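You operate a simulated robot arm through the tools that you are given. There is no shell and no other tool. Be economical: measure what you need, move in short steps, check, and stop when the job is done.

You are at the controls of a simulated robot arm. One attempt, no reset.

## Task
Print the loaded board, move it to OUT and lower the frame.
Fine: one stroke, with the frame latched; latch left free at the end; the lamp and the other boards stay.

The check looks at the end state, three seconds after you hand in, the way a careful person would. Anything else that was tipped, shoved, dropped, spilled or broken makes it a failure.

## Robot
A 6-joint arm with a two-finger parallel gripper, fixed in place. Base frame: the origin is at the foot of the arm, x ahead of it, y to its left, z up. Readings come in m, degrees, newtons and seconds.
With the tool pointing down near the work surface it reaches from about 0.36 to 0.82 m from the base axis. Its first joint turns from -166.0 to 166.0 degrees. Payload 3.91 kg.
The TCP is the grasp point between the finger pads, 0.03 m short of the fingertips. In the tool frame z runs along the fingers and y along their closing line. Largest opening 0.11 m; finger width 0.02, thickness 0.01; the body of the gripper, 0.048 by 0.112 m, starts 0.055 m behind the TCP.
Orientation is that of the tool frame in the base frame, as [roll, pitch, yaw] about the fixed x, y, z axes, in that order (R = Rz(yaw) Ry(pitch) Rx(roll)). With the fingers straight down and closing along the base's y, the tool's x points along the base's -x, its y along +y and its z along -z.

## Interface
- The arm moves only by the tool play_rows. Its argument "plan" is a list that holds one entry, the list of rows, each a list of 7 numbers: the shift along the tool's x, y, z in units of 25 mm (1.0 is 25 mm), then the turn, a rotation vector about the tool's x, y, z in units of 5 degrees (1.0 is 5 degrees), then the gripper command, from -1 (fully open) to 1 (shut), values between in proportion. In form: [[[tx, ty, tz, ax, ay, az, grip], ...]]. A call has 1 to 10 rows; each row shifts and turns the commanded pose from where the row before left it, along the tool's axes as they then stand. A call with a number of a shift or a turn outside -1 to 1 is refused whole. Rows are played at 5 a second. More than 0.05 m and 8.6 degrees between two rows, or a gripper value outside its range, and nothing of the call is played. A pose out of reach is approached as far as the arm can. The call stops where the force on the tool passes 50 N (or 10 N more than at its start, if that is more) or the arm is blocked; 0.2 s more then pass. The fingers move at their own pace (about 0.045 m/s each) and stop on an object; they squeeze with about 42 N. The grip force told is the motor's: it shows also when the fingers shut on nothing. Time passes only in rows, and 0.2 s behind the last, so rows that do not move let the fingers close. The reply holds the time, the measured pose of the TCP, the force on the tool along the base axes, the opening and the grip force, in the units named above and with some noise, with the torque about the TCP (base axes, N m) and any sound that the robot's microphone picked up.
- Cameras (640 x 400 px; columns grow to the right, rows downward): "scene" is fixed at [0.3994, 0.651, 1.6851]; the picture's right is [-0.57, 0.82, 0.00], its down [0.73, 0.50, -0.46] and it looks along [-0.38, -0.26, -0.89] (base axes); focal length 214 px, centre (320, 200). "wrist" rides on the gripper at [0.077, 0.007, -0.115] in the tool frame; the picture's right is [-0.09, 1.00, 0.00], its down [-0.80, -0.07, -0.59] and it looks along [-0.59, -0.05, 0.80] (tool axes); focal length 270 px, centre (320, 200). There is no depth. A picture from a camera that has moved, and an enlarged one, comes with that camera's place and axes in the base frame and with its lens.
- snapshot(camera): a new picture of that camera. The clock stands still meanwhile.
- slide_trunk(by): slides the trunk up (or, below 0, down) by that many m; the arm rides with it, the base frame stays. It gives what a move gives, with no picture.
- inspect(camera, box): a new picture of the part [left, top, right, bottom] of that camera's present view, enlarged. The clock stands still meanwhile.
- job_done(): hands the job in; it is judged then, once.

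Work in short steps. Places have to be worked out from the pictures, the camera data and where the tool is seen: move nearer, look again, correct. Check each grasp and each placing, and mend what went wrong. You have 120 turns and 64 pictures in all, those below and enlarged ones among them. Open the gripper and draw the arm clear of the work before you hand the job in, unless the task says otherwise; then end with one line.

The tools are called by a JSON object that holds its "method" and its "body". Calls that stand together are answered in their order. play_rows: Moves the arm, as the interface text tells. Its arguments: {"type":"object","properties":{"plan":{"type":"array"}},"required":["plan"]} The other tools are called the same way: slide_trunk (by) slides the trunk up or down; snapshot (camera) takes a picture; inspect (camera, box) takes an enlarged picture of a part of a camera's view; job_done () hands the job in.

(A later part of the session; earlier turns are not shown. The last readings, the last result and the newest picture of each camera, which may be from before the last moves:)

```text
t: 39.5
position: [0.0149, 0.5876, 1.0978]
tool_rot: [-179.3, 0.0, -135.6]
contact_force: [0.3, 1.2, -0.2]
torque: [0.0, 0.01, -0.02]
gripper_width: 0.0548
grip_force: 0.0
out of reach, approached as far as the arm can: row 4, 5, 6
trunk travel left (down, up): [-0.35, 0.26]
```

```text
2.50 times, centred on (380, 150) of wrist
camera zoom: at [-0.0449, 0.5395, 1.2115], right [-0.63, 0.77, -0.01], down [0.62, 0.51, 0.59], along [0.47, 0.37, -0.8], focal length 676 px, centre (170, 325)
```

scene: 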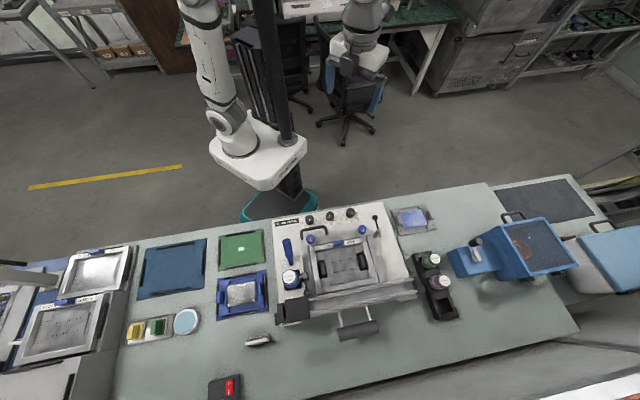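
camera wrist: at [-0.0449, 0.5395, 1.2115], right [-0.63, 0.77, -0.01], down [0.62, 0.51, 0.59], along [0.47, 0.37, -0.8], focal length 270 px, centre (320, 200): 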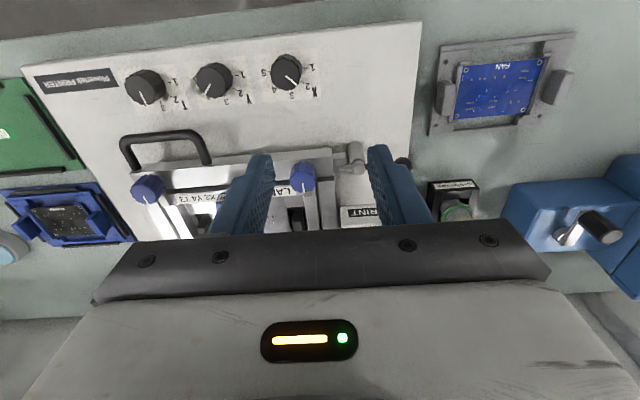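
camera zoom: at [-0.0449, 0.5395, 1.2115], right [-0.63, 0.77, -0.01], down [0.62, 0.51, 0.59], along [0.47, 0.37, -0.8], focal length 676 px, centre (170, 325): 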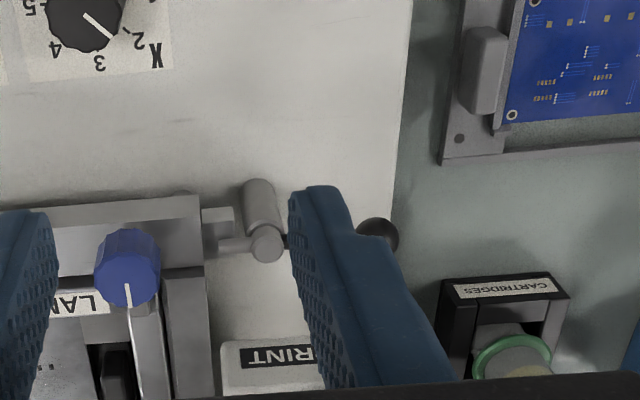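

The latch rod is clear of the PRINT block, but the gripper body would foul the print handle in this orientation. I'll raise the trunk for reach and turn the tool 90°.

{"method": "slide_trunk", "body": {"by": 0.15}}

{"method": "play_rows", "body": {"plan": [[[0, 0, 0, 0, 0, 1, 1], [0, 0, 0, 0, 0, 1, 1], [0, 0, 0, 0, 0, 1, 1], [0, 0, 0, 0, 0, 1, 1], [0, 0, 0, 0, 0, 1, 1], [0, 0, 0, 0, 0, 1, 1], [0, 0, 0, 0, 0, 1, 1], [0, 0, 0, 0, 0, 1, 1], [0, 0, 0, 0, 0, 1, 1], [0, 0, 0, 0, 0, 1, 1]]]}}

{"method": "play_rows", "body": {"plan": [[[0, 0, 0, 0, 0, 1, 1], [0, 0, 0, 0, 0, 1, 1], [0, 0, 0, 0, 0, 1, 1], [0, 0, 0, 0, 0, 1, 1], [0, 0, 0, 0, 0, 1, 1], [0, 0, 0, 0, 0, 1, 1], [0, 0, 0, 0, 0, 1, 1], [0, 0, 0, 0, 0, 1.0, 1]]]}}

```text
t: 41.2
position: [0.016, 0.5875, 1.2481]
tool_rot: [-179.3, -0.2, -135.6]
contact_force: [0.3, -0.4, 0.8]
torque: [0.01, 0.0, 0.01]
gripper_width: 0.055
grip_force: 0.1
trunk travel left (down, up): [-0.5, 0.11]
```

```text
t: 43.4
position: [0.0137, 0.5874, 1.2475]
tool_rot: [-179.5, 0.5, 174.3]
contact_force: [-0.6, -0.1, -0.3]
torque: [0.0, 0.01, 0.0]
gripper_width: 0.0
grip_force: 37.8
trunk travel left (down, up): [-0.5, 0.11]
```

```text
t: 45.2
position: [0.0155, 0.5876, 1.2468]
tool_rot: [-179.9, 0.8, 134.2]
contact_force: [0.2, 0.3, 0.5]
torque: [0.01, 0.01, 0.0]
gripper_width: 0.0
grip_force: 38.2
trunk travel left (down, up): [-0.5, 0.11]
```

Now tool x is +e_l and tool y is +e_r. I'll move over the point just beyond the latch ball, staying high, and look.

{"method": "play_rows", "body": {"plan": [[[0.67, 0.84, 0, 0, 0, 0.15, 1], [0.67, 0.84, 0.4, 0, 0, 0, 1], [0.67, 0.84, 0.5, 0, 0, 0, 1], [0.67, 0.84, 0.5, 0, 0, 0, 1], [0.67, 0.84, 0.5, 0, 0, 0, 1], [0.67, 0.82, 0.5, 0, 0, 0, 1], [0, 0, 0.6, 0, 0, 0, 1]]]}}

{"method": "snapshot", "body": {"camera": "wrist"}}

```text
t: 46.8
position: [0.0383, 0.7105, 1.1555]
tool_rot: [180.0, 0.7, 133.5]
contact_force: [-0.2, -0.4, -0.1]
torque: [-0.02, -0.01, 0.02]
gripper_width: 0.0003
grip_force: 38.2
out of reach, approached as far as the arm can: row 4, 5, 6
trunk travel left (down, up): [-0.5, 0.11]
```

```text
26 pictures are left
camera wrist: at [-0.0101, 0.7718, 1.2679], right [0.78, 0.62, 0.0], down [0.5, -0.62, 0.6], along [0.38, -0.47, -0.8], focal length 270 px, centre (320, 200)
```

wrist: 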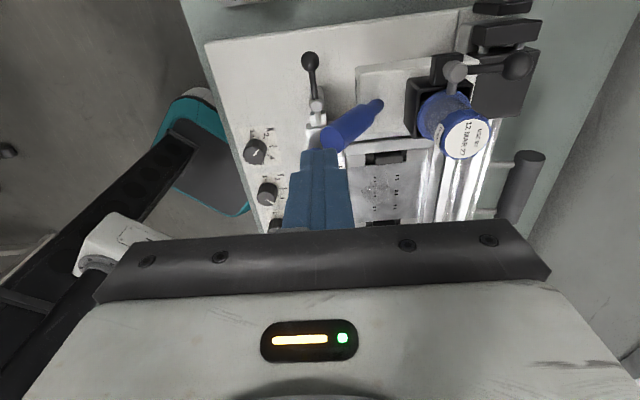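

The ball re-measures at e_r 0.521, e_l 0.495, and the block's corner at e_r 0.57, so there is room for the fingers. The arm was at its reach limit, so I'll lower and re-read the position.

{"method": "play_rows", "body": {"plan": [[[0, 0, 0.8, 0, 0, 0, 1], [0, 0, 0.8, 0, 0, 0, 1]]]}}

```text
t: 47.4
position: [0.0381, 0.7095, 1.1154]
tool_rot: [179.9, 0.7, 133.6]
contact_force: [-0.2, 0.8, -0.1]
torque: [0.0, 0.0, 0.0]
gripper_width: 0.0002
grip_force: 37.1
trunk travel left (down, up): [-0.5, 0.11]
```

{"method": "play_rows", "body": {"plan": [[[0.6, 0.48, 0.3, 0, 0, 0, 1], [0.6, 0.48, 0.3, 0, 0, 0, 1]]]}}

{"method": "snapshot", "body": {"camera": "wrist"}}

```text
t: 48.0
position: [0.0352, 0.7336, 1.104]
tool_rot: [-180.0, 0.5, 133.6]
contact_force: [0.1, -0.6, -0.7]
torque: [0.06, 0.0, 0.03]
gripper_width: 0.0
grip_force: 37.0
out of reach, approached as far as the arm can: row 2
trunk travel left (down, up): [-0.5, 0.11]
```

```text
25 pictures are left
camera wrist: at [-0.0129, 0.7948, 1.2154], right [0.78, 0.62, 0.0], down [0.5, -0.62, 0.6], along [0.38, -0.47, -0.8], focal length 270 px, centre (320, 200)
```

wrist: 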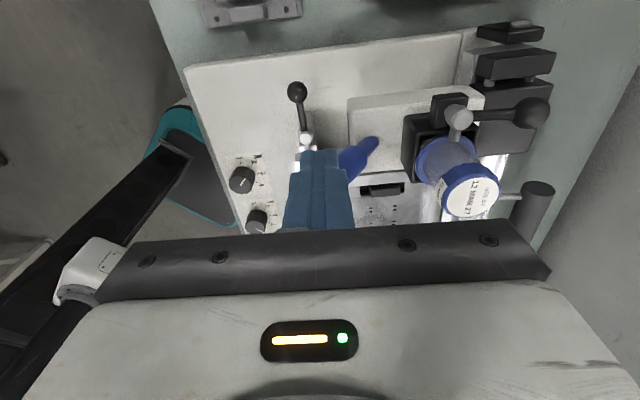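

{"method": "play_rows", "body": {"plan": [[[0, 0, 1, 0, 0, 0, 1], [0.1, 0.1, 1, 0, 0, 0, 1], [0.25, 0.25, 1, 0, 0, 0, 1]]]}}

{"method": "snapshot", "body": {"camera": "wrist"}}

```text
t: 48.8
position: [0.0366, 0.7467, 1.0273]
tool_rot: [-179.9, 0.7, 133.6]
contact_force: [-1.2, 1.2, 0.0]
torque: [-0.01, 0.01, 0.01]
gripper_width: 0.0001
grip_force: 37.9
trunk travel left (down, up): [-0.5, 0.11]
```

```text
24 pictures are left
camera wrist: at [-0.0114, 0.8087, 1.1388], right [0.78, 0.62, 0.0], down [0.5, -0.62, 0.6], along [0.38, -0.47, -0.8], focal length 270 px, centre (320, 200)
```

wrist: 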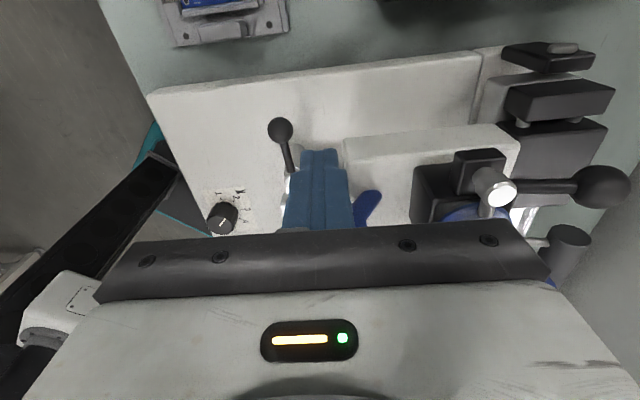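

The finger is between ball and block: the ball edge is at about e_r 0.533 and the block at about 0.572. I'll shift 6 mm closer to the ball and lower to z≈0.935.

{"method": "play_rows", "body": {"plan": [[[0, -0.24, 0.6, 0, 0, 0, 1], [0, 0, 1, 0, 0, 0, 1], [0, 0, 1, 0, 0, 0, 1], [0, 0, 1, 0, 0, 0, 1]]]}}

{"method": "snapshot", "body": {"camera": "wrist"}}

```text
t: 49.8
position: [0.0323, 0.7422, 0.9338]
tool_rot: [-179.9, 0.6, 133.6]
contact_force: [0.2, 1.3, 0.4]
torque: [-0.02, -0.02, 0.0]
gripper_width: 0.0
grip_force: 37.4
trunk travel left (down, up): [-0.5, 0.11]
```

```text
23 pictures are left
camera wrist: at [-0.0156, 0.8034, 1.0473], right [0.78, 0.62, 0.0], down [0.5, -0.62, 0.6], along [0.38, -0.47, -0.8], focal length 270 px, centre (320, 200)
```

wrist: 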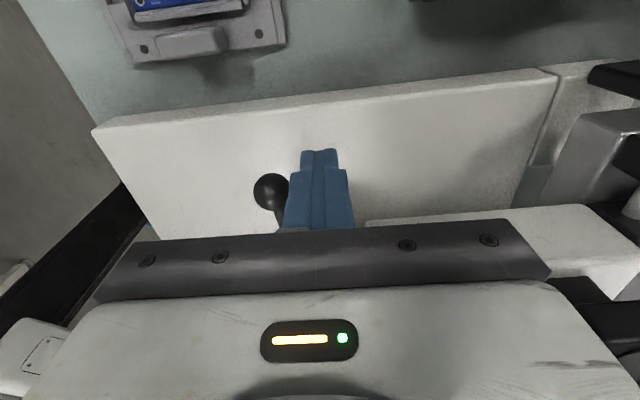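

The ball is just on the robot side of the fingers. I'll sweep the lever back to its free position, pointing at the robot.

{"method": "play_rows", "body": {"plan": [[[0, -0.5, 0, 0, 0, 0, 1], [-0.07, -0.7, 0, 0, 0, 0, 1], [-0.27, -0.54, 0, 0, 0, 0, 1], [-0.27, -0.54, 0, 0, 0, 0, 1], [-0.44, -0.38, 0, 0, 0, 0, 1], [-0.44, -0.38, 0, 0, 0, 0, 1]]]}}

{"method": "snapshot", "body": {"camera": "wrist"}}

```text
t: 51.2
position: [0.0051, 0.662, 0.9367]
tool_rot: [-180.0, 0.7, 133.6]
contact_force: [-2.5, -0.9, -0.4]
torque: [0.19, -0.22, -0.05]
gripper_width: 0.0
grip_force: 37.5
trunk travel left (down, up): [-0.5, 0.11]
```

```text
22 pictures are left
camera wrist: at [-0.0437, 0.7231, 1.0495], right [0.78, 0.62, 0.0], down [0.5, -0.62, 0.6], along [0.38, -0.47, -0.8], focal length 270 px, centre (320, 200)
```

wrist: 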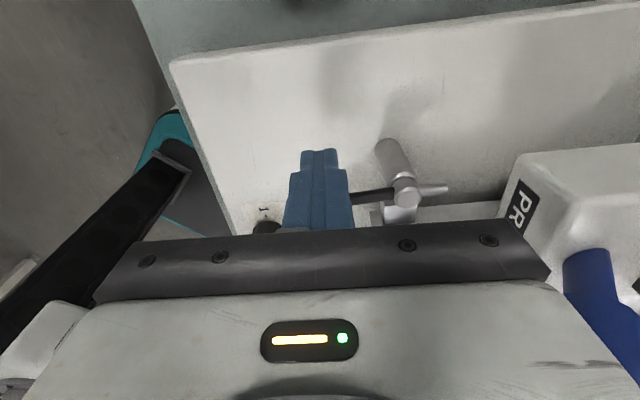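

The latch lever is back at its free position. I'll retreat, raise the trunk for later reach, and move toward the frame's lift handle at about e_r 0.457, e_l 0.21, z 0.905.

{"method": "play_rows", "body": {"plan": [[[0.6, 0, 0, 0, 0, 0, 1], [0, 0, -1, 0, 0, 0, 1], [0, 0, -1, 0, 0, 0, 1], [0, 0, -0.5, 0, 0, 0, 1]]]}}

{"method": "slide_trunk", "body": {"by": 0.11}}

{"method": "play_rows", "body": {"plan": [[[-1, -0.1, 0, 0, 0, 0, 0.2], [-1, -0.1, 0, 0, 0, 0, 0.2], [-1, -0.1, 0, 0, 0, 0, 0.2], [-1, -0.1, 0, 0, 0, 0, 0.2], [-1, -0.1, 0, 0, 0, 0, 0.2], [-1, -0.1, 0, 0, 0, 0, 0.2], [-1, 0, 0, 0, 0, 0.2, 0.2], [-1, 0, 1, 0, 0, 0, 0.2], [-1, 0, 0, 0, 0, 0, 0.2], [-1, 0, 0, 0, 0, 0, 0.2]]]}}

{"method": "snapshot", "body": {"camera": "wrist"}}

```text
t: 52.2
position: [-0.0071, 0.6729, 1.0007]
tool_rot: [-179.9, 0.7, 133.6]
contact_force: [-0.9, -0.9, 0.0]
torque: [0.0, 0.0, -0.01]
gripper_width: 0.0
grip_force: 37.5
trunk travel left (down, up): [-0.5, 0.11]
```

```text
t: 53.6
position: [-0.0074, 0.6727, 1.1102]
tool_rot: [-180.0, 0.6, 133.7]
contact_force: [0.6, 0.1, -0.9]
torque: [0.02, 0.0, 0.0]
gripper_width: 0.0
grip_force: 37.4
trunk travel left (down, up): [-0.61, 0.0]
```

```text
t: 55.8
position: [0.1549, 0.48, 1.087]
tool_rot: [-180.0, 0.6, 132.5]
contact_force: [0.2, 0.0, 0.1]
torque: [0.0, -0.02, 0.0]
gripper_width: 0.044
grip_force: 0.1
trunk travel left (down, up): [-0.61, 0.0]
```

```text
21 pictures are left
camera wrist: at [0.107, 0.5428, 1.1999], right [0.79, 0.61, 0.0], down [0.49, -0.63, 0.6], along [0.37, -0.48, -0.8], focal length 270 px, centre (320, 200)
```

wrist: 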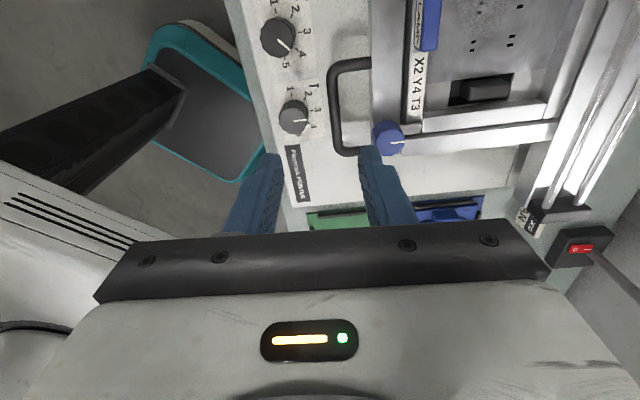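

The lift-handle bar runs from e_l 0.16 to 0.25 at e_r≈0.461. I'll square the yaw, line up at e_l≈0.228 and go down over the bar.

{"method": "play_rows", "body": {"plan": [[[-0.07, 0.46, 0, 0, 0, -0.5, 0.2], [0, 0, 1, 0, 0, 0, 0.2], [0, 0, 1, 0, 0, 0, 0.2], [0, 0, 1, 0, 0, 0, 0.2], [0, 0, 1, 0, 0, 0, 0.2]]]}}

{"method": "snapshot", "body": {"camera": "wrist"}}

```text
t: 57.0
position: [0.1646, 0.4847, 0.9856]
tool_rot: [-179.8, 0.7, 135.2]
contact_force: [0.3, 0.1, -0.6]
torque: [-0.02, -0.01, 0.01]
gripper_width: 0.0439
grip_force: 0.1
trunk travel left (down, up): [-0.61, 0.0]
```

```text
20 pictures are left
camera wrist: at [0.1154, 0.5451, 1.0986], right [0.77, 0.64, 0.0], down [0.51, -0.61, 0.6], along [0.39, -0.46, -0.8], focal length 270 px, centre (320, 200)
```

wrist: 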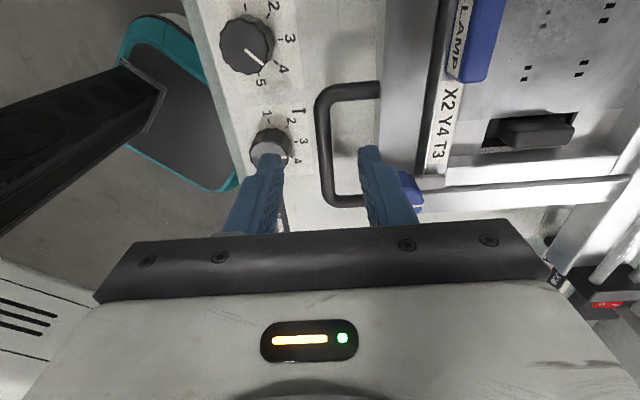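

The bar is centred between the fingers. I'll go down to z≈0.915 and grip it.

{"method": "play_rows", "body": {"plan": [[[0, 0, 1, 0, 0, 0, 0.2], [0, 0, 1, 0, 0, 0, 0.2], [0, 0, 0.8, 0, 0, 0, 0.2], [0, 0, 0, 0, 0, 0, 1], [0, 0, 0, 0, 0, 0, 1], [0, 0, 0, 0, 0, 0, 1]]]}}

```text
t: 58.4
position: [0.1664, 0.4873, 0.9174]
tool_rot: [179.9, 0.5, 135.2]
contact_force: [17.2, 12.7, 0.9]
torque: [0.46, 0.04, 0.77]
gripper_width: 0.0117
grip_force: 39.8
trunk travel left (down, up): [-0.61, 0.0]
```

The bar is gripped (11.7 mm). I'll relieve the small side load, lift a little and watch the forces.

{"method": "play_rows", "body": {"plan": [[[0, 0.12, 0, 0, 0, 0, 1], [0, 0, -0.3, 0, 0, 0, 1], [0, 0.02, -0.4, 0, 0, 0, 1], [0, 0.04, -0.4, 0, 0, 0, 1]]]}}

{"method": "inspect", "body": {"camera": "scene", "box": [260, 190, 440, 350]}}

```text
t: 59.4
position: [0.1681, 0.4877, 0.9437]
tool_rot: [-179.8, 0.8, 135.1]
contact_force: [-3.5, 2.5, -4.4]
torque: [0.51, 0.61, 0.89]
gripper_width: 0.0115
grip_force: 45.3
trunk travel left (down, up): [-0.61, 0.0]
```

```text
2.50 times, centred on (350, 270) of scene
camera zoom: at [0.3994, 0.651, 1.6851], right [-0.57, 0.82, 0.0], down [0.73, 0.5, -0.46], along [-0.38, -0.26, -0.89], focal length 536 px, centre (245, 25)
```

zoom: 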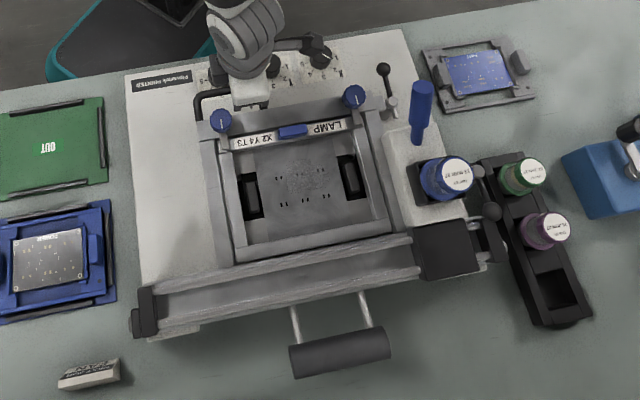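

The frame rises balanced at about 4 N. I'll continue along an arc around the hinge (radius ≈0.28 m) in pieces.

{"method": "play_rows", "body": {"plan": [[[0, 0.136, -0.97, 0, 0, 0, 1], [0, 0.22, -0.95, 0, 0, 0, 1], [0, 0.3, -0.93, 0, 0, 0, 1], [0, 0.38, -0.9, 0, 0, 0, 1]]]}}

{"method": "play_rows", "body": {"plan": [[[0, 0.46, -0.86, 0, 0, 0, 1], [0, 0.53, -0.82, 0, 0, 0, 1], [0, 0.6, -0.77, 0, 0, 0, 1]]]}}

{"method": "snapshot", "body": {"camera": "scene"}}

```text
t: 60.4
position: [0.185, 0.5057, 1.0402]
tool_rot: [-180.0, 0.7, 135.1]
contact_force: [-3.2, -9.4, 2.5]
torque: [0.26, 0.4, 0.73]
gripper_width: 0.0117
grip_force: 45.0
trunk travel left (down, up): [-0.61, 0.0]
```

```text
t: 61.2
position: [0.2134, 0.5336, 1.1038]
tool_rot: [179.9, 0.6, 135.1]
contact_force: [0.1, -18.5, 10.3]
torque: [0.02, 0.27, 0.67]
gripper_width: 0.0119
grip_force: 45.3
trunk travel left (down, up): [-0.61, 0.0]
```

```text
18 pictures are left
```

scene: 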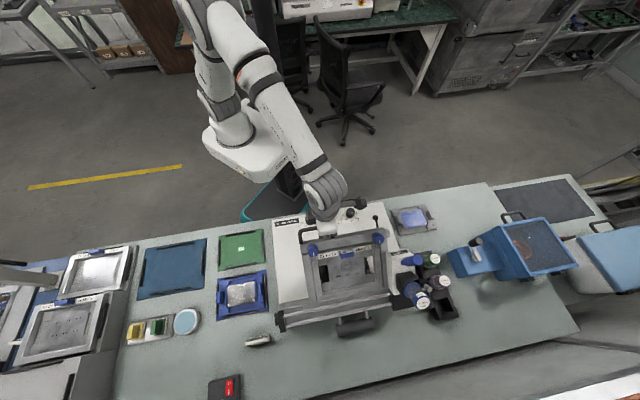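

The whole upper assembly (frame, rails and head) tilts together. The fitted hinge radius is nearer 0.31, so I'll correct the arc and continue.

{"method": "play_rows", "body": {"plan": [[[0, 0.58, -0.78, 0, 0, 0, 1], [0, 0.77, -0.76, 0, 0, 0, 1], [0, 0.83, -0.69, 0, 0, 0, 1]]]}}

{"method": "play_rows", "body": {"plan": [[[0, 0.89, -0.61, 0, 0, 0, 1], [0, 0.94, -0.53, 0, 0, 0, 1], [0, 0.98, -0.45, 0, 0, 0, 1]]]}}

```text
t: 62.0
position: [0.2536, 0.5763, 1.1559]
tool_rot: [-179.8, 0.7, 135.0]
contact_force: [13.8, -5.8, -7.1]
torque: [0.12, -0.06, 0.47]
gripper_width: 0.0118
grip_force: 45.1
trunk travel left (down, up): [-0.61, 0.0]
```

```text
t: 62.8
position: [0.2984, 0.6252, 1.1928]
tool_rot: [-179.2, 1.0, 135.2]
contact_force: [-4.1, -34.8, -31.8]
torque: [-0.65, 0.03, 0.39]
gripper_width: 0.0113
grip_force: 45.4
trunk travel left (down, up): [-0.61, 0.0]
```

Resistance increased near 69°. I'll check the scene before going further.

{"method": "inspect", "body": {"camera": "scene", "box": [240, 170, 460, 350]}}

{"method": "snapshot", "body": {"camera": "wrist"}}

```text
2.22 times, centred on (350, 260) of scene
camera zoom: at [0.3994, 0.651, 1.6851], right [-0.57, 0.82, 0.0], down [0.73, 0.5, -0.46], along [-0.38, -0.26, -0.89], focal length 477 px, centre (253, 67)
```

zoom: 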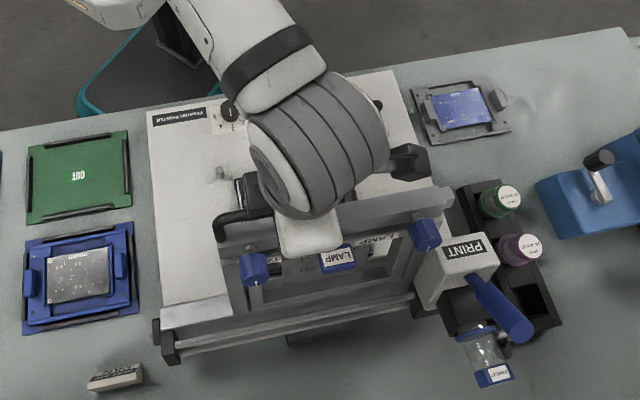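

```text
16 pictures are left
camera wrist: at [0.2493, 0.6851, 1.3046], right [0.76, 0.64, -0.01], down [0.52, -0.6, 0.61], along [0.38, -0.47, -0.79], focal length 270 px, centre (320, 200)
```

wrist: 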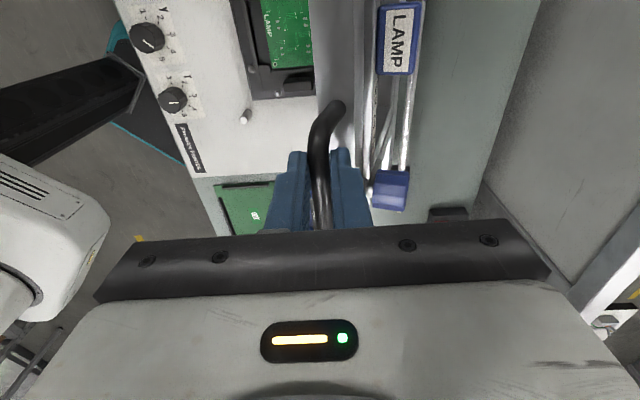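

The frame is up about 70°, and the loaded board underneath is a green LAMP board. Before letting go, I'll back off a few mm to see whether the frame holds by itself.

{"method": "play_rows", "body": {"plan": [[[0.05, -0.15, 0.1, 0, 0, 0, 1], [0, 0, 0, 0, 0, 0, 1]]]}}

```text
t: 63.4
position: [0.2983, 0.6234, 1.1932]
tool_rot: [-179.9, 0.8, 135.0]
contact_force: [1.2, -19.8, -19.9]
torque: [-1.05, -0.76, 0.32]
gripper_width: 0.0116
grip_force: 44.8
trunk travel left (down, up): [-0.61, 0.0]
```

{"method": "play_rows", "body": {"plan": [[[0, -0.1, 0.12, 0, 0, 0, 1], [0, 0, 0, 0, 0, 0, 1]]]}}

```text
t: 64.0
position: [0.2975, 0.6226, 1.192]
tool_rot: [179.9, 0.5, 135.2]
contact_force: [7.0, -4.6, 0.7]
torque: [-0.1, -0.5, 0.22]
gripper_width: 0.0117
grip_force: 45.5
trunk travel left (down, up): [-0.61, 0.0]
```

Forces are nearly zero and the frame has not moved. I'll open the fingers slightly, still straddling the bar, to test that it holds.

{"method": "play_rows", "body": {"plan": [[[0, 0, 0, 0, 0, 0, 0.6], [0, 0, 0, 0, 0, 0, 0.6], [0, 0, 0, 0, 0, 0, 0.6], [0, 0, 0, 0, 0, 0, 0.6], [0, 0, 0, 0, 0, 0, 0.6]]]}}

{"method": "inspect", "body": {"camera": "wrist", "box": [220, 60, 440, 240]}}

```text
t: 65.2
position: [0.2949, 0.6231, 1.1902]
tool_rot: [-179.9, 0.6, 135.1]
contact_force: [0.0, 0.4, -0.3]
torque: [0.0, 0.01, -0.02]
gripper_width: 0.0217
grip_force: 0.0
trunk travel left (down, up): [-0.61, 0.0]
```

```text
2.22 times, centred on (330, 150) of wrist
camera zoom: at [0.2459, 0.6823, 1.3027], right [0.77, 0.64, 0.0], down [0.51, -0.61, 0.6], along [0.39, -0.46, -0.8], focal length 601 px, centre (298, 311)
```

zoom: 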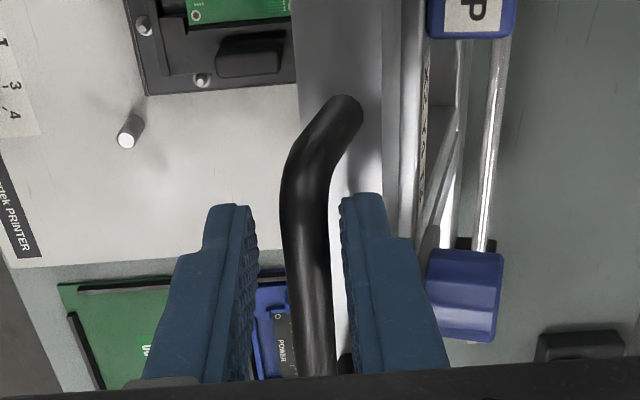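

The frame holds on its own with zero force. I'll open a bit more and lift the fingers straight up off the bar.

{"method": "play_rows", "body": {"plan": [[[0, 0, 0, 0, 0, 0, 0.3], [0, 0, -0.4, 0, 0, 0, 0.3], [0, 0, -0.4, 0, 0, 0, 0.3], [0, 0, -0.4, 0, 0, 0, 0.3]]]}}

```text
t: 66.2
position: [0.2945, 0.6219, 1.2207]
tool_rot: [-179.9, 0.7, 135.1]
contact_force: [0.2, 0.1, 0.7]
torque: [-0.02, -0.04, 0.0]
gripper_width: 0.0388
grip_force: 0.0
trunk travel left (down, up): [-0.61, 0.0]
```

{"method": "play_rows", "body": {"plan": [[[0, 0, -0.4, 0, 0, 0, 0.3], [0, 0, -0.4, 0, 0, 0, 0.3]]]}}

{"method": "inspect", "body": {"camera": "wrist", "box": [200, 40, 460, 240]}}

```text
t: 66.8
position: [0.2935, 0.6211, 1.2398]
tool_rot: [-179.9, 0.7, 135.1]
contact_force: [0.0, -1.0, -0.4]
torque: [0.0, 0.0, 0.0]
gripper_width: 0.0385
grip_force: 0.2
trunk travel left (down, up): [-0.61, 0.0]
```

```text
2.00 times, centred on (330, 140) of wrist
camera zoom: at [0.2449, 0.682, 1.3523], right [0.77, 0.64, 0.0], down [0.51, -0.61, 0.6], along [0.39, -0.46, -0.8], focal length 541 px, centre (300, 320)
```

zoom: 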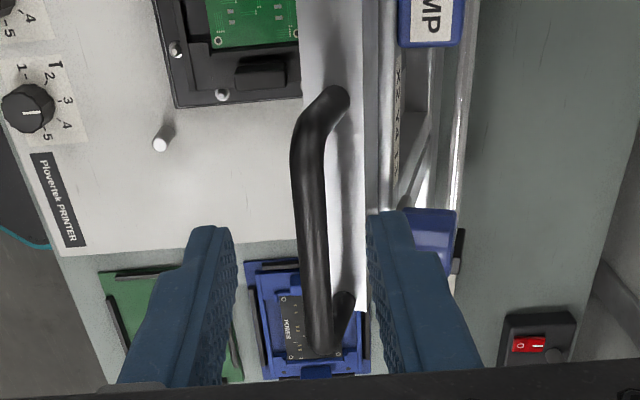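

The fingers are clear of the bar. I'll move up and back toward the robot, turn the tool back 90°, and look at the board nest.

{"method": "play_rows", "body": {"plan": [[[0, 0, -0.4, 0, 0, 0, 0], [0, -0.8, -0.3, 0, 0, 0, 0], [0, -1, 0, 0, 0, -1, 0], [0, -1, 0, 0, 0, -1, 0], [0, -1, 0, 0, 0, -1, 0], [0, -1, 0, 0, 0, -1, 0], [0, 0, 0, 0, 0, -1, 0], [0, 0, 0, 0, 0, -1, 0], [0, 0, 0, 0, 0, -1, 0], [0, 0, 0, 0, 0, -1, 0]]]}}

{"method": "play_rows", "body": {"plan": [[[0, 0, 0, 0, 0, -1, 0], [0, 0, 0, 0, 0, -1, 0], [0, 0, 0, 0, 0, -1, 0], [0, 0, 0, 0, 0, -1, 0], [0, 0, 0, 0, 0, -1, 0], [0, 0, 0, 0, 0, -1, 0], [0, 0, 0, 0, 0, -1, 0], [0, 0, 0, 0, 0, -1, 0], [0, 0, 0, 0, 0, -1, 0], [0, 0, 0, 0, 0, -1, 0]]]}}

{"method": "snapshot", "body": {"camera": "wrist"}}

```text
t: 69.0
position: [0.2201, 0.5298, 1.2574]
tool_rot: [-179.5, 0.4, 175.2]
contact_force: [-0.7, 0.4, -0.1]
torque: [-0.03, 0.0, 0.0]
gripper_width: 0.0553
grip_force: 0.1
trunk travel left (down, up): [-0.61, 0.0]
```

```text
t: 71.2
position: [0.2205, 0.5304, 1.258]
tool_rot: [-179.3, -0.2, -134.8]
contact_force: [0.0, -0.3, 0.8]
torque: [0.02, -0.01, 0.01]
gripper_width: 0.0551
grip_force: 0.1
trunk travel left (down, up): [-0.61, 0.0]
```

```text
13 pictures are left
camera wrist: at [0.1616, 0.4808, 1.3714], right [-0.64, 0.76, -0.01], down [0.61, 0.52, 0.59], along [0.46, 0.38, -0.8], focal length 270 px, centre (320, 200)
```

wrist: 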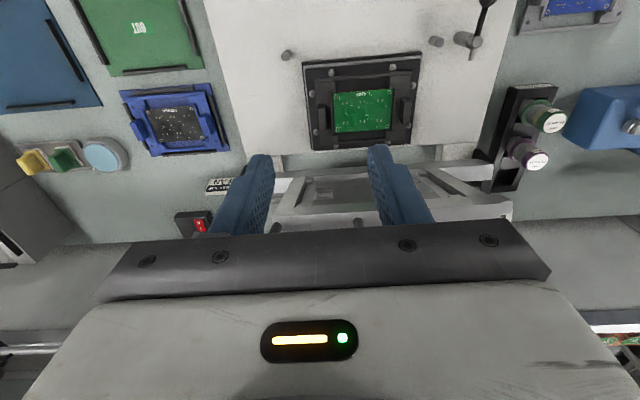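

{"method": "inspect", "body": {"camera": "wrist", "box": [280, 40, 440, 160]}}

```text
3.33 times, centred on (360, 100) of wrist
camera zoom: at [0.1616, 0.4808, 1.3714], right [-0.64, 0.76, -0.01], down [0.61, 0.52, 0.59], along [0.46, 0.38, -0.8], focal length 901 px, centre (187, 533)
```

zoom: 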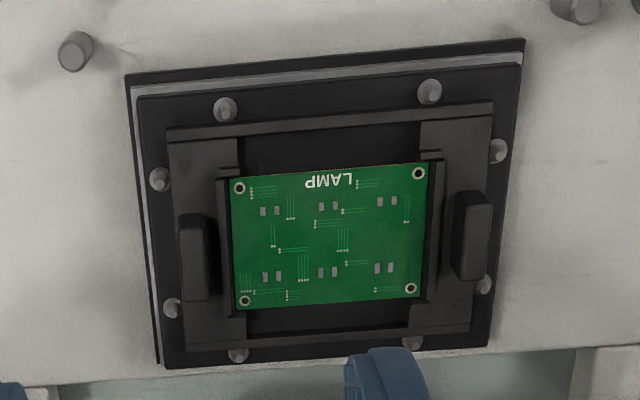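

The pads are printed with paste. The carrier's right ear is at about e_r 0.622, e_l 0.362, and I'll pick the carrier up there. I'll tilt the tool back 20° so the wrist clears the raised frame, and come in from the robot side.

{"method": "play_rows", "body": {"plan": [[[0, 0.95, 1, 0, 0, 0, 0], [0, 0.95, 1, 0, 0, 0, 0], [0, 0.95, 1, 0, 0, 0, 0], [0, 0.95, 1, 0, 0, 0, 0], [0, 0.95, 1, 0, 0, 0, 0], [0, 0.95, 1, 0, 0, 0, 0], [0, 0, 0, 0, -1, 0, 0], [0, 0, 0, 0, -1, 0, 0], [0, 0, 0, 0, -1, 0, 0], [0, 0, 0, 0, -1, 0, 0]]]}}

{"method": "snapshot", "body": {"camera": "wrist"}}

```text
t: 73.4
position: [0.1204, 0.6286, 1.1063]
tool_rot: [-179.4, 20.0, -134.6]
contact_force: [0.4, 0.2, -0.7]
torque: [-0.01, 0.01, -0.01]
gripper_width: 0.0552
grip_force: 0.0
trunk travel left (down, up): [-0.61, 0.0]
```

```text
11 pictures are left
camera wrist: at [0.037, 0.5544, 1.1871], right [-0.65, 0.76, 0.02], down [0.43, 0.35, 0.83], along [0.63, 0.55, -0.55], focal length 270 px, centre (320, 200)
```

wrist: 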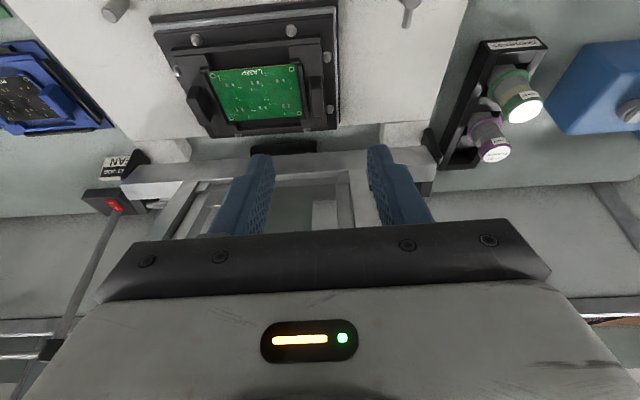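

The ear re-measures at about e_r 0.612, e_l 0.354, with its top at z≈0.905. I'll move to just above it with the fingers narrowed to 36 mm.

{"method": "play_rows", "body": {"plan": [[[-0.28, -0.037, 0.853, 0, 0, 0, 0.35], [-0.28, -0.037, 0.853, 0, 0, 0, 0.35], [-0.28, -0.037, 0.853, 0, 0, 0, 0.35], [-0.28, -0.037, 0.853, 0, 0, 0, 0.35], [-0.28, -0.037, 0.853, 0, 0, 0, 0.35], [-0.28, -0.037, 0.853, 0, 0, 0, 0.35]]]}}

{"method": "snapshot", "body": {"camera": "wrist"}}

```text
t: 74.8
position: [0.1834, 0.684, 0.9998]
tool_rot: [-179.2, 19.9, -134.6]
contact_force: [0.4, 0.1, 0.5]
torque: [0.04, 0.0, -0.01]
gripper_width: 0.0359
grip_force: 0.0
trunk travel left (down, up): [-0.61, 0.0]
```

```text
10 pictures are left
camera wrist: at [0.0999, 0.6095, 1.0807], right [-0.65, 0.76, 0.02], down [0.43, 0.35, 0.83], along [0.63, 0.55, -0.55], focal length 270 px, centre (320, 200)
```

wrist: 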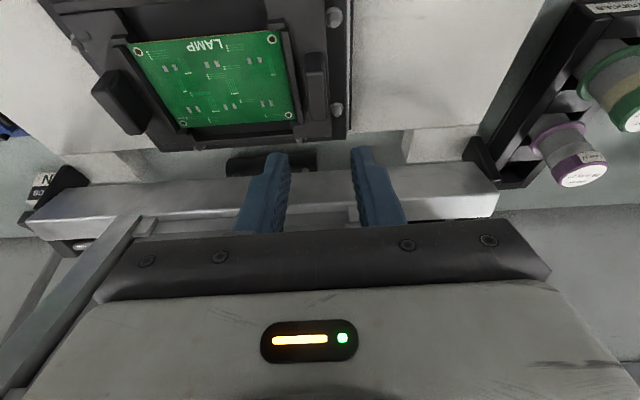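

The ear top is near z≈0.917, aligned with the finger midline. I'll narrow the fingers to 28 mm, descend to TCP z≈0.926 and grip.

{"method": "play_rows", "body": {"plan": [[[0, -0.03, 0, 0, 0, 0, 0.49], [0.41, 0, 0.9, 0, 0, 0, 0.49], [0.41, 0, 0.9, 0, 0, 0, 0.49], [0.41, 0, 0.9, 0, 0, 0, 0.49]]]}}

{"method": "inspect", "body": {"camera": "wrist", "box": [220, 60, 420, 220]}}

```text
t: 75.8
position: [0.1803, 0.678, 0.9338]
tool_rot: [-179.6, 20.5, -134.7]
contact_force: [0.4, -0.5, 33.4]
torque: [-0.35, -0.42, -0.09]
gripper_width: 0.0286
grip_force: 0.1
trunk travel left (down, up): [-0.61, 0.0]
```

```text
2.50 times, centred on (320, 140) of wrist
camera zoom: at [0.0968, 0.6029, 1.0132], right [-0.65, 0.76, 0.02], down [0.43, 0.34, 0.84], along [0.63, 0.55, -0.55], focal length 676 px, centre (320, 350)
```

zoom: 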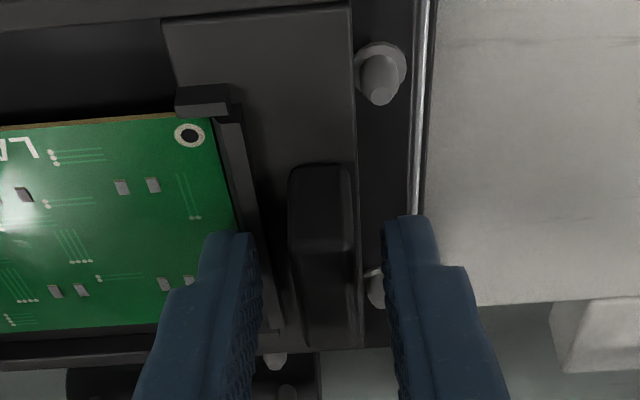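

The inner finger is resting on the PCB rail at tip z≈0.906, about 11 mm below the ear top. I'll unload by lifting slightly, close on the ear and check the grip.

{"method": "play_rows", "body": {"plan": [[[-0.12, 0, -0.34, 0, 0, 0, 0.49], [0, 0, 0, 0, 0, 0, 1], [0, 0, 0, 0, 0, 0, 1], [0, 0, 0, 0, 0, 0, 1], [0, 0, 0, 0, 0, 0, 1]]]}}

```text
t: 77.0
position: [0.1799, 0.6786, 0.9365]
tool_rot: [-179.1, 20.0, -134.7]
contact_force: [-0.5, -0.4, -1.6]
torque: [0.1, 0.12, -0.03]
gripper_width: 0.0127
grip_force: 42.3
trunk travel left (down, up): [-0.61, 0.0]
```

It is gripped at 12.7 mm. I'll lift slowly and watch the weight and torque.

{"method": "play_rows", "body": {"plan": [[[-0.1, 0, -0.28, 0, 0, 0, 1], [-0.1, 0, -0.28, 0, 0, 0, 1], [-0.1, 0, -0.28, 0, 0, 0, 1], [0, 0, 0, 0, 0, 0, 1]]]}}

{"method": "snapshot", "body": {"camera": "wrist"}}

```text
t: 78.0
position: [0.181, 0.6779, 0.9587]
tool_rot: [-179.4, 19.9, -134.5]
contact_force: [-0.3, 0.4, -1.0]
torque: [0.02, 0.07, -0.02]
gripper_width: 0.0133
grip_force: 41.7
trunk travel left (down, up): [-0.61, 0.0]
```

```text
8 pictures are left
camera wrist: at [0.0976, 0.6044, 1.039], right [-0.65, 0.76, 0.02], down [0.43, 0.35, 0.83], along [0.63, 0.55, -0.55], focal length 270 px, centre (320, 200)
```

wrist: 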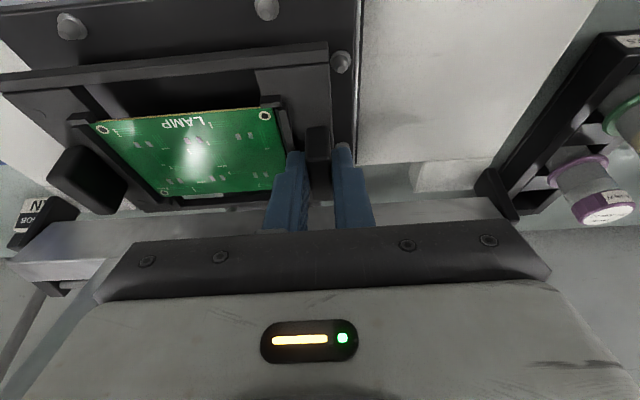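

The carrier is lifted level and weighs only 1–1.5 N. OUT's centre works out to e_r≈0.465, e_l≈−0.096, z≈0.817. I'll lift clear and carry it over.

{"method": "play_rows", "body": {"plan": [[[-0.27, 0, -0.75, 0, 0, 0, 1], [-0.27, 0, -0.75, 0, 0, 0, 1], [-0.27, 0, -0.75, 0, 0, 0, 1], [0.34, -0.94, -0.124, 0, 0, 0, 1], [0.34, -0.94, -0.124, 0, 0, 0, 1], [0.34, -0.94, -0.124, 0, 0, 0, 1], [0.34, -0.94, -0.124, 0, 0, 0, 1], [0.34, -0.94, -0.124, 0, 0, 0, 1], [0.34, -0.94, -0.124, 0, 0, 0, 1]]]}}

{"method": "play_rows", "body": {"plan": [[[0.34, -0.94, -0.124, 0, 0, 0, 1], [0.34, -0.94, -0.124, 0, 0, 0, 1], [0.34, -0.94, -0.124, 0, 0, 0, 1], [0.34, -0.94, -0.124, 0, 0, 0, 1], [0.34, -0.94, -0.124, 0, 0, 0, 1], [0.34, -0.94, -0.124, 0, 0, 0, 1], [0.34, -0.94, -0.124, 0, 0, 0, 1], [0.34, -0.94, -0.124, 0, 0, 0, 1], [0.34, -0.94, -0.124, 0, 0, 0, 1], [0.34, -0.94, -0.124, 0, 0, 0, 1]]]}}

{"method": "snapshot", "body": {"camera": "wrist"}}

```text
t: 80.0
position: [0.244, 0.5392, 1.0193]
tool_rot: [-179.3, 19.9, -134.7]
contact_force: [-0.2, 0.3, -1.4]
torque: [0.05, 0.03, 0.02]
gripper_width: 0.0129
grip_force: 41.8
trunk travel left (down, up): [-0.61, 0.0]
```

```text
t: 82.2
position: [0.3449, 0.3093, 1.0223]
tool_rot: [-179.3, 19.8, -134.7]
contact_force: [-0.4, -0.2, -1.0]
torque: [0.07, 0.02, 0.0]
gripper_width: 0.013
grip_force: 41.8
trunk travel left (down, up): [-0.61, 0.0]
```

```text
7 pictures are left
camera wrist: at [0.2614, 0.2358, 1.1023], right [-0.65, 0.76, 0.02], down [0.43, 0.35, 0.83], along [0.63, 0.55, -0.55], focal length 270 px, centre (320, 200)
```

wrist: 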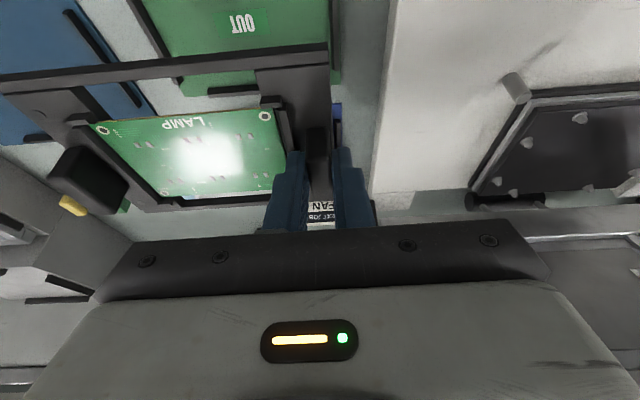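

The OUT label re-measures at e_r 0.468, e_l −0.097, and the carrier's centre is at about (0.466, −0.096), so it is aligned. I'll lower most of the way and look.

{"method": "play_rows", "body": {"plan": [[[0.286, 0, 0.832, 0, 0, 0, 1], [0.286, 0, 0.832, 0, 0, 0, 1], [0.286, 0, 0.832, 0, 0, 0, 1], [0.286, 0, 0.832, 0, 0, 0, 1], [0.286, 0, 0.832, 0, 0, 0, 1]]]}}

{"method": "inspect", "body": {"camera": "scene", "box": [195, 215, 295, 335]}}

```text
t: 83.4
position: [0.3484, 0.3097, 0.9571]
tool_rot: [-178.7, 19.8, -134.6]
contact_force: [-0.2, 0.5, -0.2]
torque: [0.05, 0.04, 0.02]
gripper_width: 0.0131
grip_force: 41.6
out of reach, approached as far as the arm can: row 1, 2, 3, 5
trunk travel left (down, up): [-0.61, 0.0]
```

```text
3.33 times, centred on (245, 275) of scene
camera zoom: at [0.3994, 0.651, 1.6851], right [-0.57, 0.82, 0.0], down [0.73, 0.5, -0.46], along [-0.38, -0.26, -0.89], focal length 715 px, centre (570, -50)
```

zoom: 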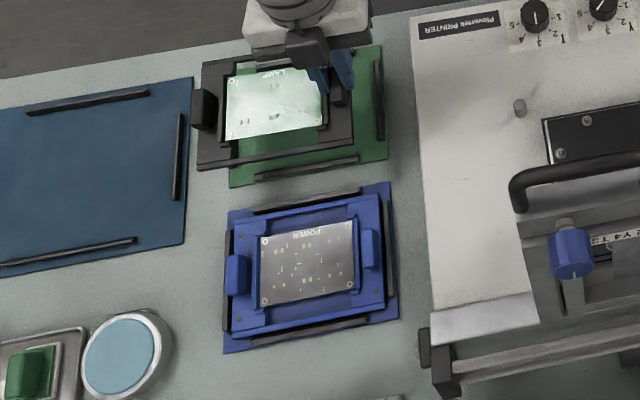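

The arm hits its near limit with the trunk this high. I'll raise the arm a bit and then lower the trunk instead.

{"method": "play_rows", "body": {"plan": [[[-0.27, 0, -0.75, 0, 0, 0, 1], [-0.27, 0, -0.75, 0, 0, 0, 1], [-0.27, 0, -0.75, 0, 0, 0, 1]]]}}

{"method": "slide_trunk", "body": {"by": -0.1}}

```text
t: 84.2
position: [0.349, 0.3092, 1.0058]
tool_rot: [-178.9, 19.9, -134.6]
contact_force: [0.2, 0.3, -1.1]
torque: [0.09, 0.04, 0.02]
gripper_width: 0.0129
grip_force: 42.0
out of reach, approached as far as the arm can: row 3
trunk travel left (down, up): [-0.61, 0.0]
```

```text
t: 85.6
position: [0.3487, 0.3091, 0.9037]
tool_rot: [-178.8, 19.8, -134.6]
contact_force: [0.5, -0.6, -1.5]
torque: [0.05, 0.05, -0.02]
gripper_width: 0.013
grip_force: 42.0
trunk travel left (down, up): [-0.51, 0.1]
```

{"method": "snapshot", "body": {"camera": "wrist"}}

{"method": "inspect", "body": {"camera": "scene", "box": [205, 215, 285, 279]}}

```text
5 pictures are left
camera wrist: at [0.265, 0.2357, 0.9845], right [-0.65, 0.76, 0.01], down [0.43, 0.35, 0.83], along [0.63, 0.54, -0.55], focal length 270 px, centre (320, 200)
```

wrist: 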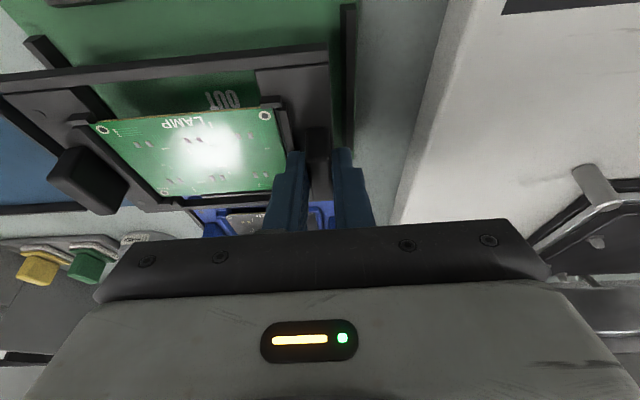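

```text
6.25 times, centred on (245, 247) of scene
camera zoom: at [0.3994, 0.651, 1.6851], right [-0.57, 0.82, 0.0], down [0.73, 0.5, -0.46], along [-0.38, -0.26, -0.89], focal length 1340 px, centre (789, -94)
```

zoom: 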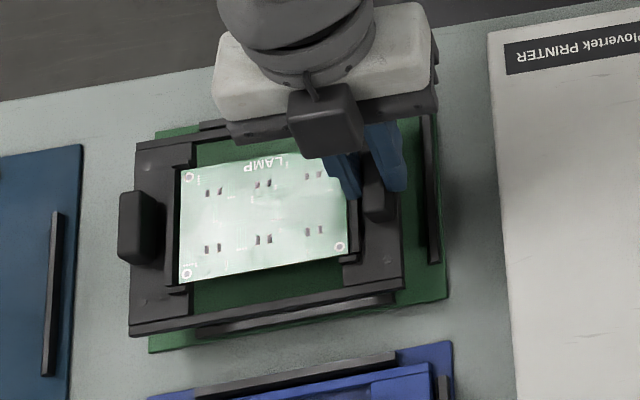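

Both views put the carrier about 9 mm too far out and 4 mm too far left relative to the OUT rails. I'll correct that and then lower in small steps, watching the force.

{"method": "play_rows", "body": {"plan": [[[0.34, 0.16, -0.12, 0, 0, 0, 1], [0, 0, 0, 0, 0, 0, 1], [0.041, 0, 0.113, 0, 0, 0, 1], [0.041, 0, 0.113, 0, 0, 0, 1], [0.041, 0, 0.113, 0, 0, 0, 1], [0.041, 0, 0.113, 0, 0, 0, 1]]]}}

{"method": "play_rows", "body": {"plan": [[[0.041, 0, 0.113, 0, 0, 0, 1], [0.041, 0, 0.113, 0, 0, 0, 1]]]}}

```text
t: 87.0
position: [0.3399, 0.3041, 0.8928]
tool_rot: [-179.0, 19.9, -134.7]
contact_force: [0.3, 0.3, -1.8]
torque: [0.05, 0.05, -0.04]
gripper_width: 0.0129
grip_force: 42.0
trunk travel left (down, up): [-0.51, 0.1]
```

```text
t: 87.6
position: [0.34, 0.3035, 0.8851]
tool_rot: [-178.9, 19.9, -134.7]
contact_force: [-0.6, 0.4, -1.1]
torque: [0.05, 0.05, 0.0]
gripper_width: 0.013
grip_force: 42.0
trunk travel left (down, up): [-0.51, 0.1]
```

{"method": "inspect", "body": {"camera": "scene", "box": [205, 215, 285, 279]}}

```text
6.25 times, centred on (245, 247) of scene
camera zoom: at [0.3994, 0.651, 1.6851], right [-0.57, 0.82, 0.0], down [0.73, 0.5, -0.46], along [-0.38, -0.26, -0.89], focal length 1340 px, centre (789, -94)
```

zoom: 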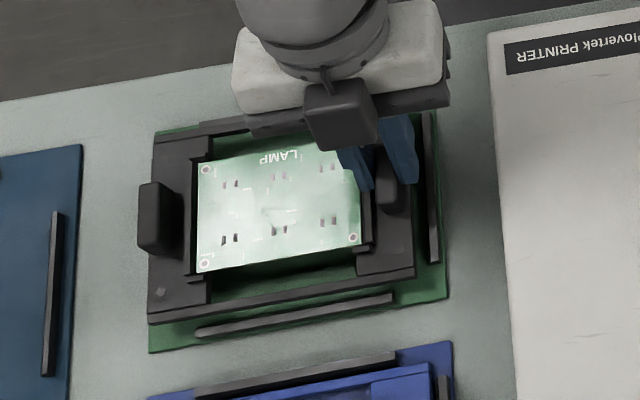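

The bottom rail is now clear of the carrier edge and the sides look nearly even. I'll continue lowering gently until contact.

{"method": "play_rows", "body": {"plan": [[[0.03, 0, 0.08, 0, 0, 0, 1], [0.03, 0, 0.08, 0, 0, 0, 1], [0.03, 0, 0.08, 0, 0, 0, 1]]]}}

{"method": "play_rows", "body": {"plan": [[[0.03, 0, 0.08, 0, 0, 0, 1], [0.03, 0, 0.08, 0, 0, 0, 1]]]}}

```text
t: 88.4
position: [0.3394, 0.3044, 0.8798]
tool_rot: [-179.0, 19.8, -134.7]
contact_force: [0.2, 0.4, -1.2]
torque: [0.0, 0.02, 0.01]
gripper_width: 0.013
grip_force: 41.6
trunk travel left (down, up): [-0.51, 0.1]
```

```text
t: 89.0
position: [0.341, 0.3047, 0.8754]
tool_rot: [-178.8, 20.0, -134.6]
contact_force: [0.2, -0.2, -0.8]
torque: [0.05, 0.01, 0.0]
gripper_width: 0.0127
grip_force: 41.7
trunk travel left (down, up): [-0.51, 0.1]
```

{"method": "play_rows", "body": {"plan": [[[0.03, 0, 0.08, 0, 0, 0, 1], [0.03, 0, 0.08, 0, 0, 0, 1]]]}}

{"method": "play_rows", "body": {"plan": [[[0.03, 0, 0.08, 0, 0, 0, 1], [0.03, 0, 0.08, 0, 0, 0, 1]]]}}

{"method": "play_rows", "body": {"plan": [[[0.03, 0, 0.08, 0, 0, 0, 1], [0.03, 0, 0.08, 0, 0, 0, 1]]]}}

```text
t: 89.6
position: [0.3401, 0.3056, 0.8708]
tool_rot: [-178.9, 19.9, -134.7]
contact_force: [0.0, -0.2, -0.8]
torque: [0.07, 0.07, -0.01]
gripper_width: 0.0131
grip_force: 42.8
trunk travel left (down, up): [-0.51, 0.1]
```

```text
t: 90.2
position: [0.3399, 0.3052, 0.8697]
tool_rot: [-178.8, 20.4, -134.6]
contact_force: [2.7, -3.3, 34.9]
torque: [-0.14, 0.42, 0.05]
gripper_width: 0.0132
grip_force: 42.0
trunk travel left (down, up): [-0.51, 0.1]
```

```text
t: 90.6
position: [0.3397, 0.3053, 0.8694]
tool_rot: [-178.8, 20.5, -134.7]
contact_force: [-5.2, -7.9, 30.4]
torque: [-0.71, 0.95, 0.1]
gripper_width: 0.0133
grip_force: 41.9
trunk travel left (down, up): [-0.51, 0.1]
stopped in row 2: the force on the tool passed its limit at 54 N (the readings are from after the stop); the commanded pose is now the measured one
```

There was contact at z≈0.8697, with the force centred on the right edge. I need to see whether it is seated or on the right rail.

{"method": "inspect", "body": {"camera": "scene", "box": [205, 215, 285, 279]}}

```text
6.25 times, centred on (245, 247) of scene
camera zoom: at [0.3994, 0.651, 1.6851], right [-0.57, 0.82, 0.0], down [0.73, 0.5, -0.46], along [-0.38, -0.26, -0.89], focal length 1340 px, centre (789, -94)
```

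zoom: 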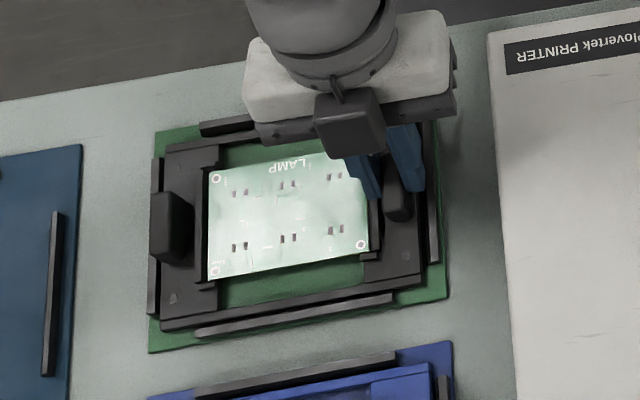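

The carrier now lies inside all four OUT rails with small gaps all round, so it is seated. I'll release gently and lift straight up.

{"method": "play_rows", "body": {"plan": [[[-0.01, 0, -0.04, 0, 0, 0, 1], [0, 0, 0, 0, 0, 0, 0.5], [0, 0, 0, 0, 0, 0, 0.5], [0, 0, 0, 0, 0, 0, 0.5], [-0.14, 0, -0.376, 0, 0, 0, 0.5], [-0.27, 0, -0.75, 0, 0, 0, 0.5], [-0.34, 0, -0.94, 0, 0, 0, 0.5], [-0.34, 0, -0.94, 0, 0, 0, 0.5]]]}}

```text
t: 92.4
position: [0.3412, 0.3058, 0.9299]
tool_rot: [-177.7, 20.6, -133.3]
contact_force: [-0.7, -0.2, 0.5]
torque: [-0.01, -0.01, -0.06]
gripper_width: 0.0273
grip_force: 0.0
out of reach, approached as far as the arm can: row 7, 8
trunk travel left (down, up): [-0.51, 0.1]
```

The board is released and the tool is free. Next I'll raise the trunk, remove the tilt and turn the tool for the frame handle.

{"method": "slide_trunk", "body": {"by": 0.1}}

{"method": "play_rows", "body": {"plan": [[[0, 0, 0, 0, 1, 0, 0.2], [0, 0, 0, 0, 1, 0, 0.2], [0, 0, 0, 0, 1, 0, 0.2], [0, 0, 0, 0, 1, 0, 0.2], [0, 0, -1, 0, 0, 0, 0.2], [0, 0, -1, 0, 0, 0, 0.2], [0, 0, -1, 0, 0, 0, 0.2], [0, 0, -1, 0, 0, 0, 0.2], [0, 0, -1, 0, 0, 0, 0.2], [0, 0, -1, 0, 0, 0, 0.2]]]}}

{"method": "play_rows", "body": {"plan": [[[0, 1, -0.7, 0, 0, 1, 0.2], [0, 0, -0.7, 0, 0, 1, 0.2], [0, 0, -0.7, 0, 0, 1, 0.2], [0, 0, -0.7, 0, 0, 1, 0.2], [0, 0, 0, 0, 0, 1, 0.2], [0, 0, 0, 0, 0, 1, 0.2], [0, 0, 0, 0, 0, 1, 0.2], [0, 0, 0, 0, 0, 1, 0.2], [0, 0, 0, 0, 0, 1, 0.2], [0, 0, 0, 0, 0, 1, 0.2]]]}}

{"method": "play_rows", "body": {"plan": [[[0, 0, 0, 0, 0, 1, 0.2], [0, 0, 0, 0, 0, 1, 0.2], [0, 0, 0, 0, 0, 1, 0.2], [0, 0, 0, 0, 0, 1, 0.2], [0, 0, 0, 0, 0, 1, 0.2], [0, 0, 0, 0, 0, 1, 0.2], [0, 0, 0, 0, 0, 1, 0.2], [0, 0, 0, 0, 0, 1, 0.2]]]}}

```text
t: 93.7
position: [0.3413, 0.3049, 1.0307]
tool_rot: [-178.2, 20.5, -134.7]
contact_force: [0.5, -0.8, -0.1]
torque: [-0.01, 0.05, 0.0]
gripper_width: 0.0277
grip_force: 0.1
trunk travel left (down, up): [-0.61, 0.0]
```

```text
t: 95.9
position: [0.3361, 0.3069, 1.18]
tool_rot: [-178.3, 0.5, -135.2]
contact_force: [0.1, 1.0, -0.6]
torque: [-0.01, -0.02, 0.03]
gripper_width: 0.0441
grip_force: 0.2
trunk travel left (down, up): [-0.61, 0.0]
```

```text
t: 98.1
position: [0.3181, 0.3267, 1.2477]
tool_rot: [-179.3, 1.6, 174.7]
contact_force: [0.4, -0.2, -0.2]
torque: [-0.01, 0.02, 0.0]
gripper_width: 0.0442
grip_force: 0.0
trunk travel left (down, up): [-0.61, 0.0]
```

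```text
t: 99.9
position: [0.3176, 0.3268, 1.2499]
tool_rot: [179.5, 1.6, 134.6]
contact_force: [0.0, -0.2, 0.7]
torque: [0.03, 0.0, -0.01]
gripper_width: 0.044
grip_force: 0.1
trunk travel left (down, up): [-0.61, 0.0]
```

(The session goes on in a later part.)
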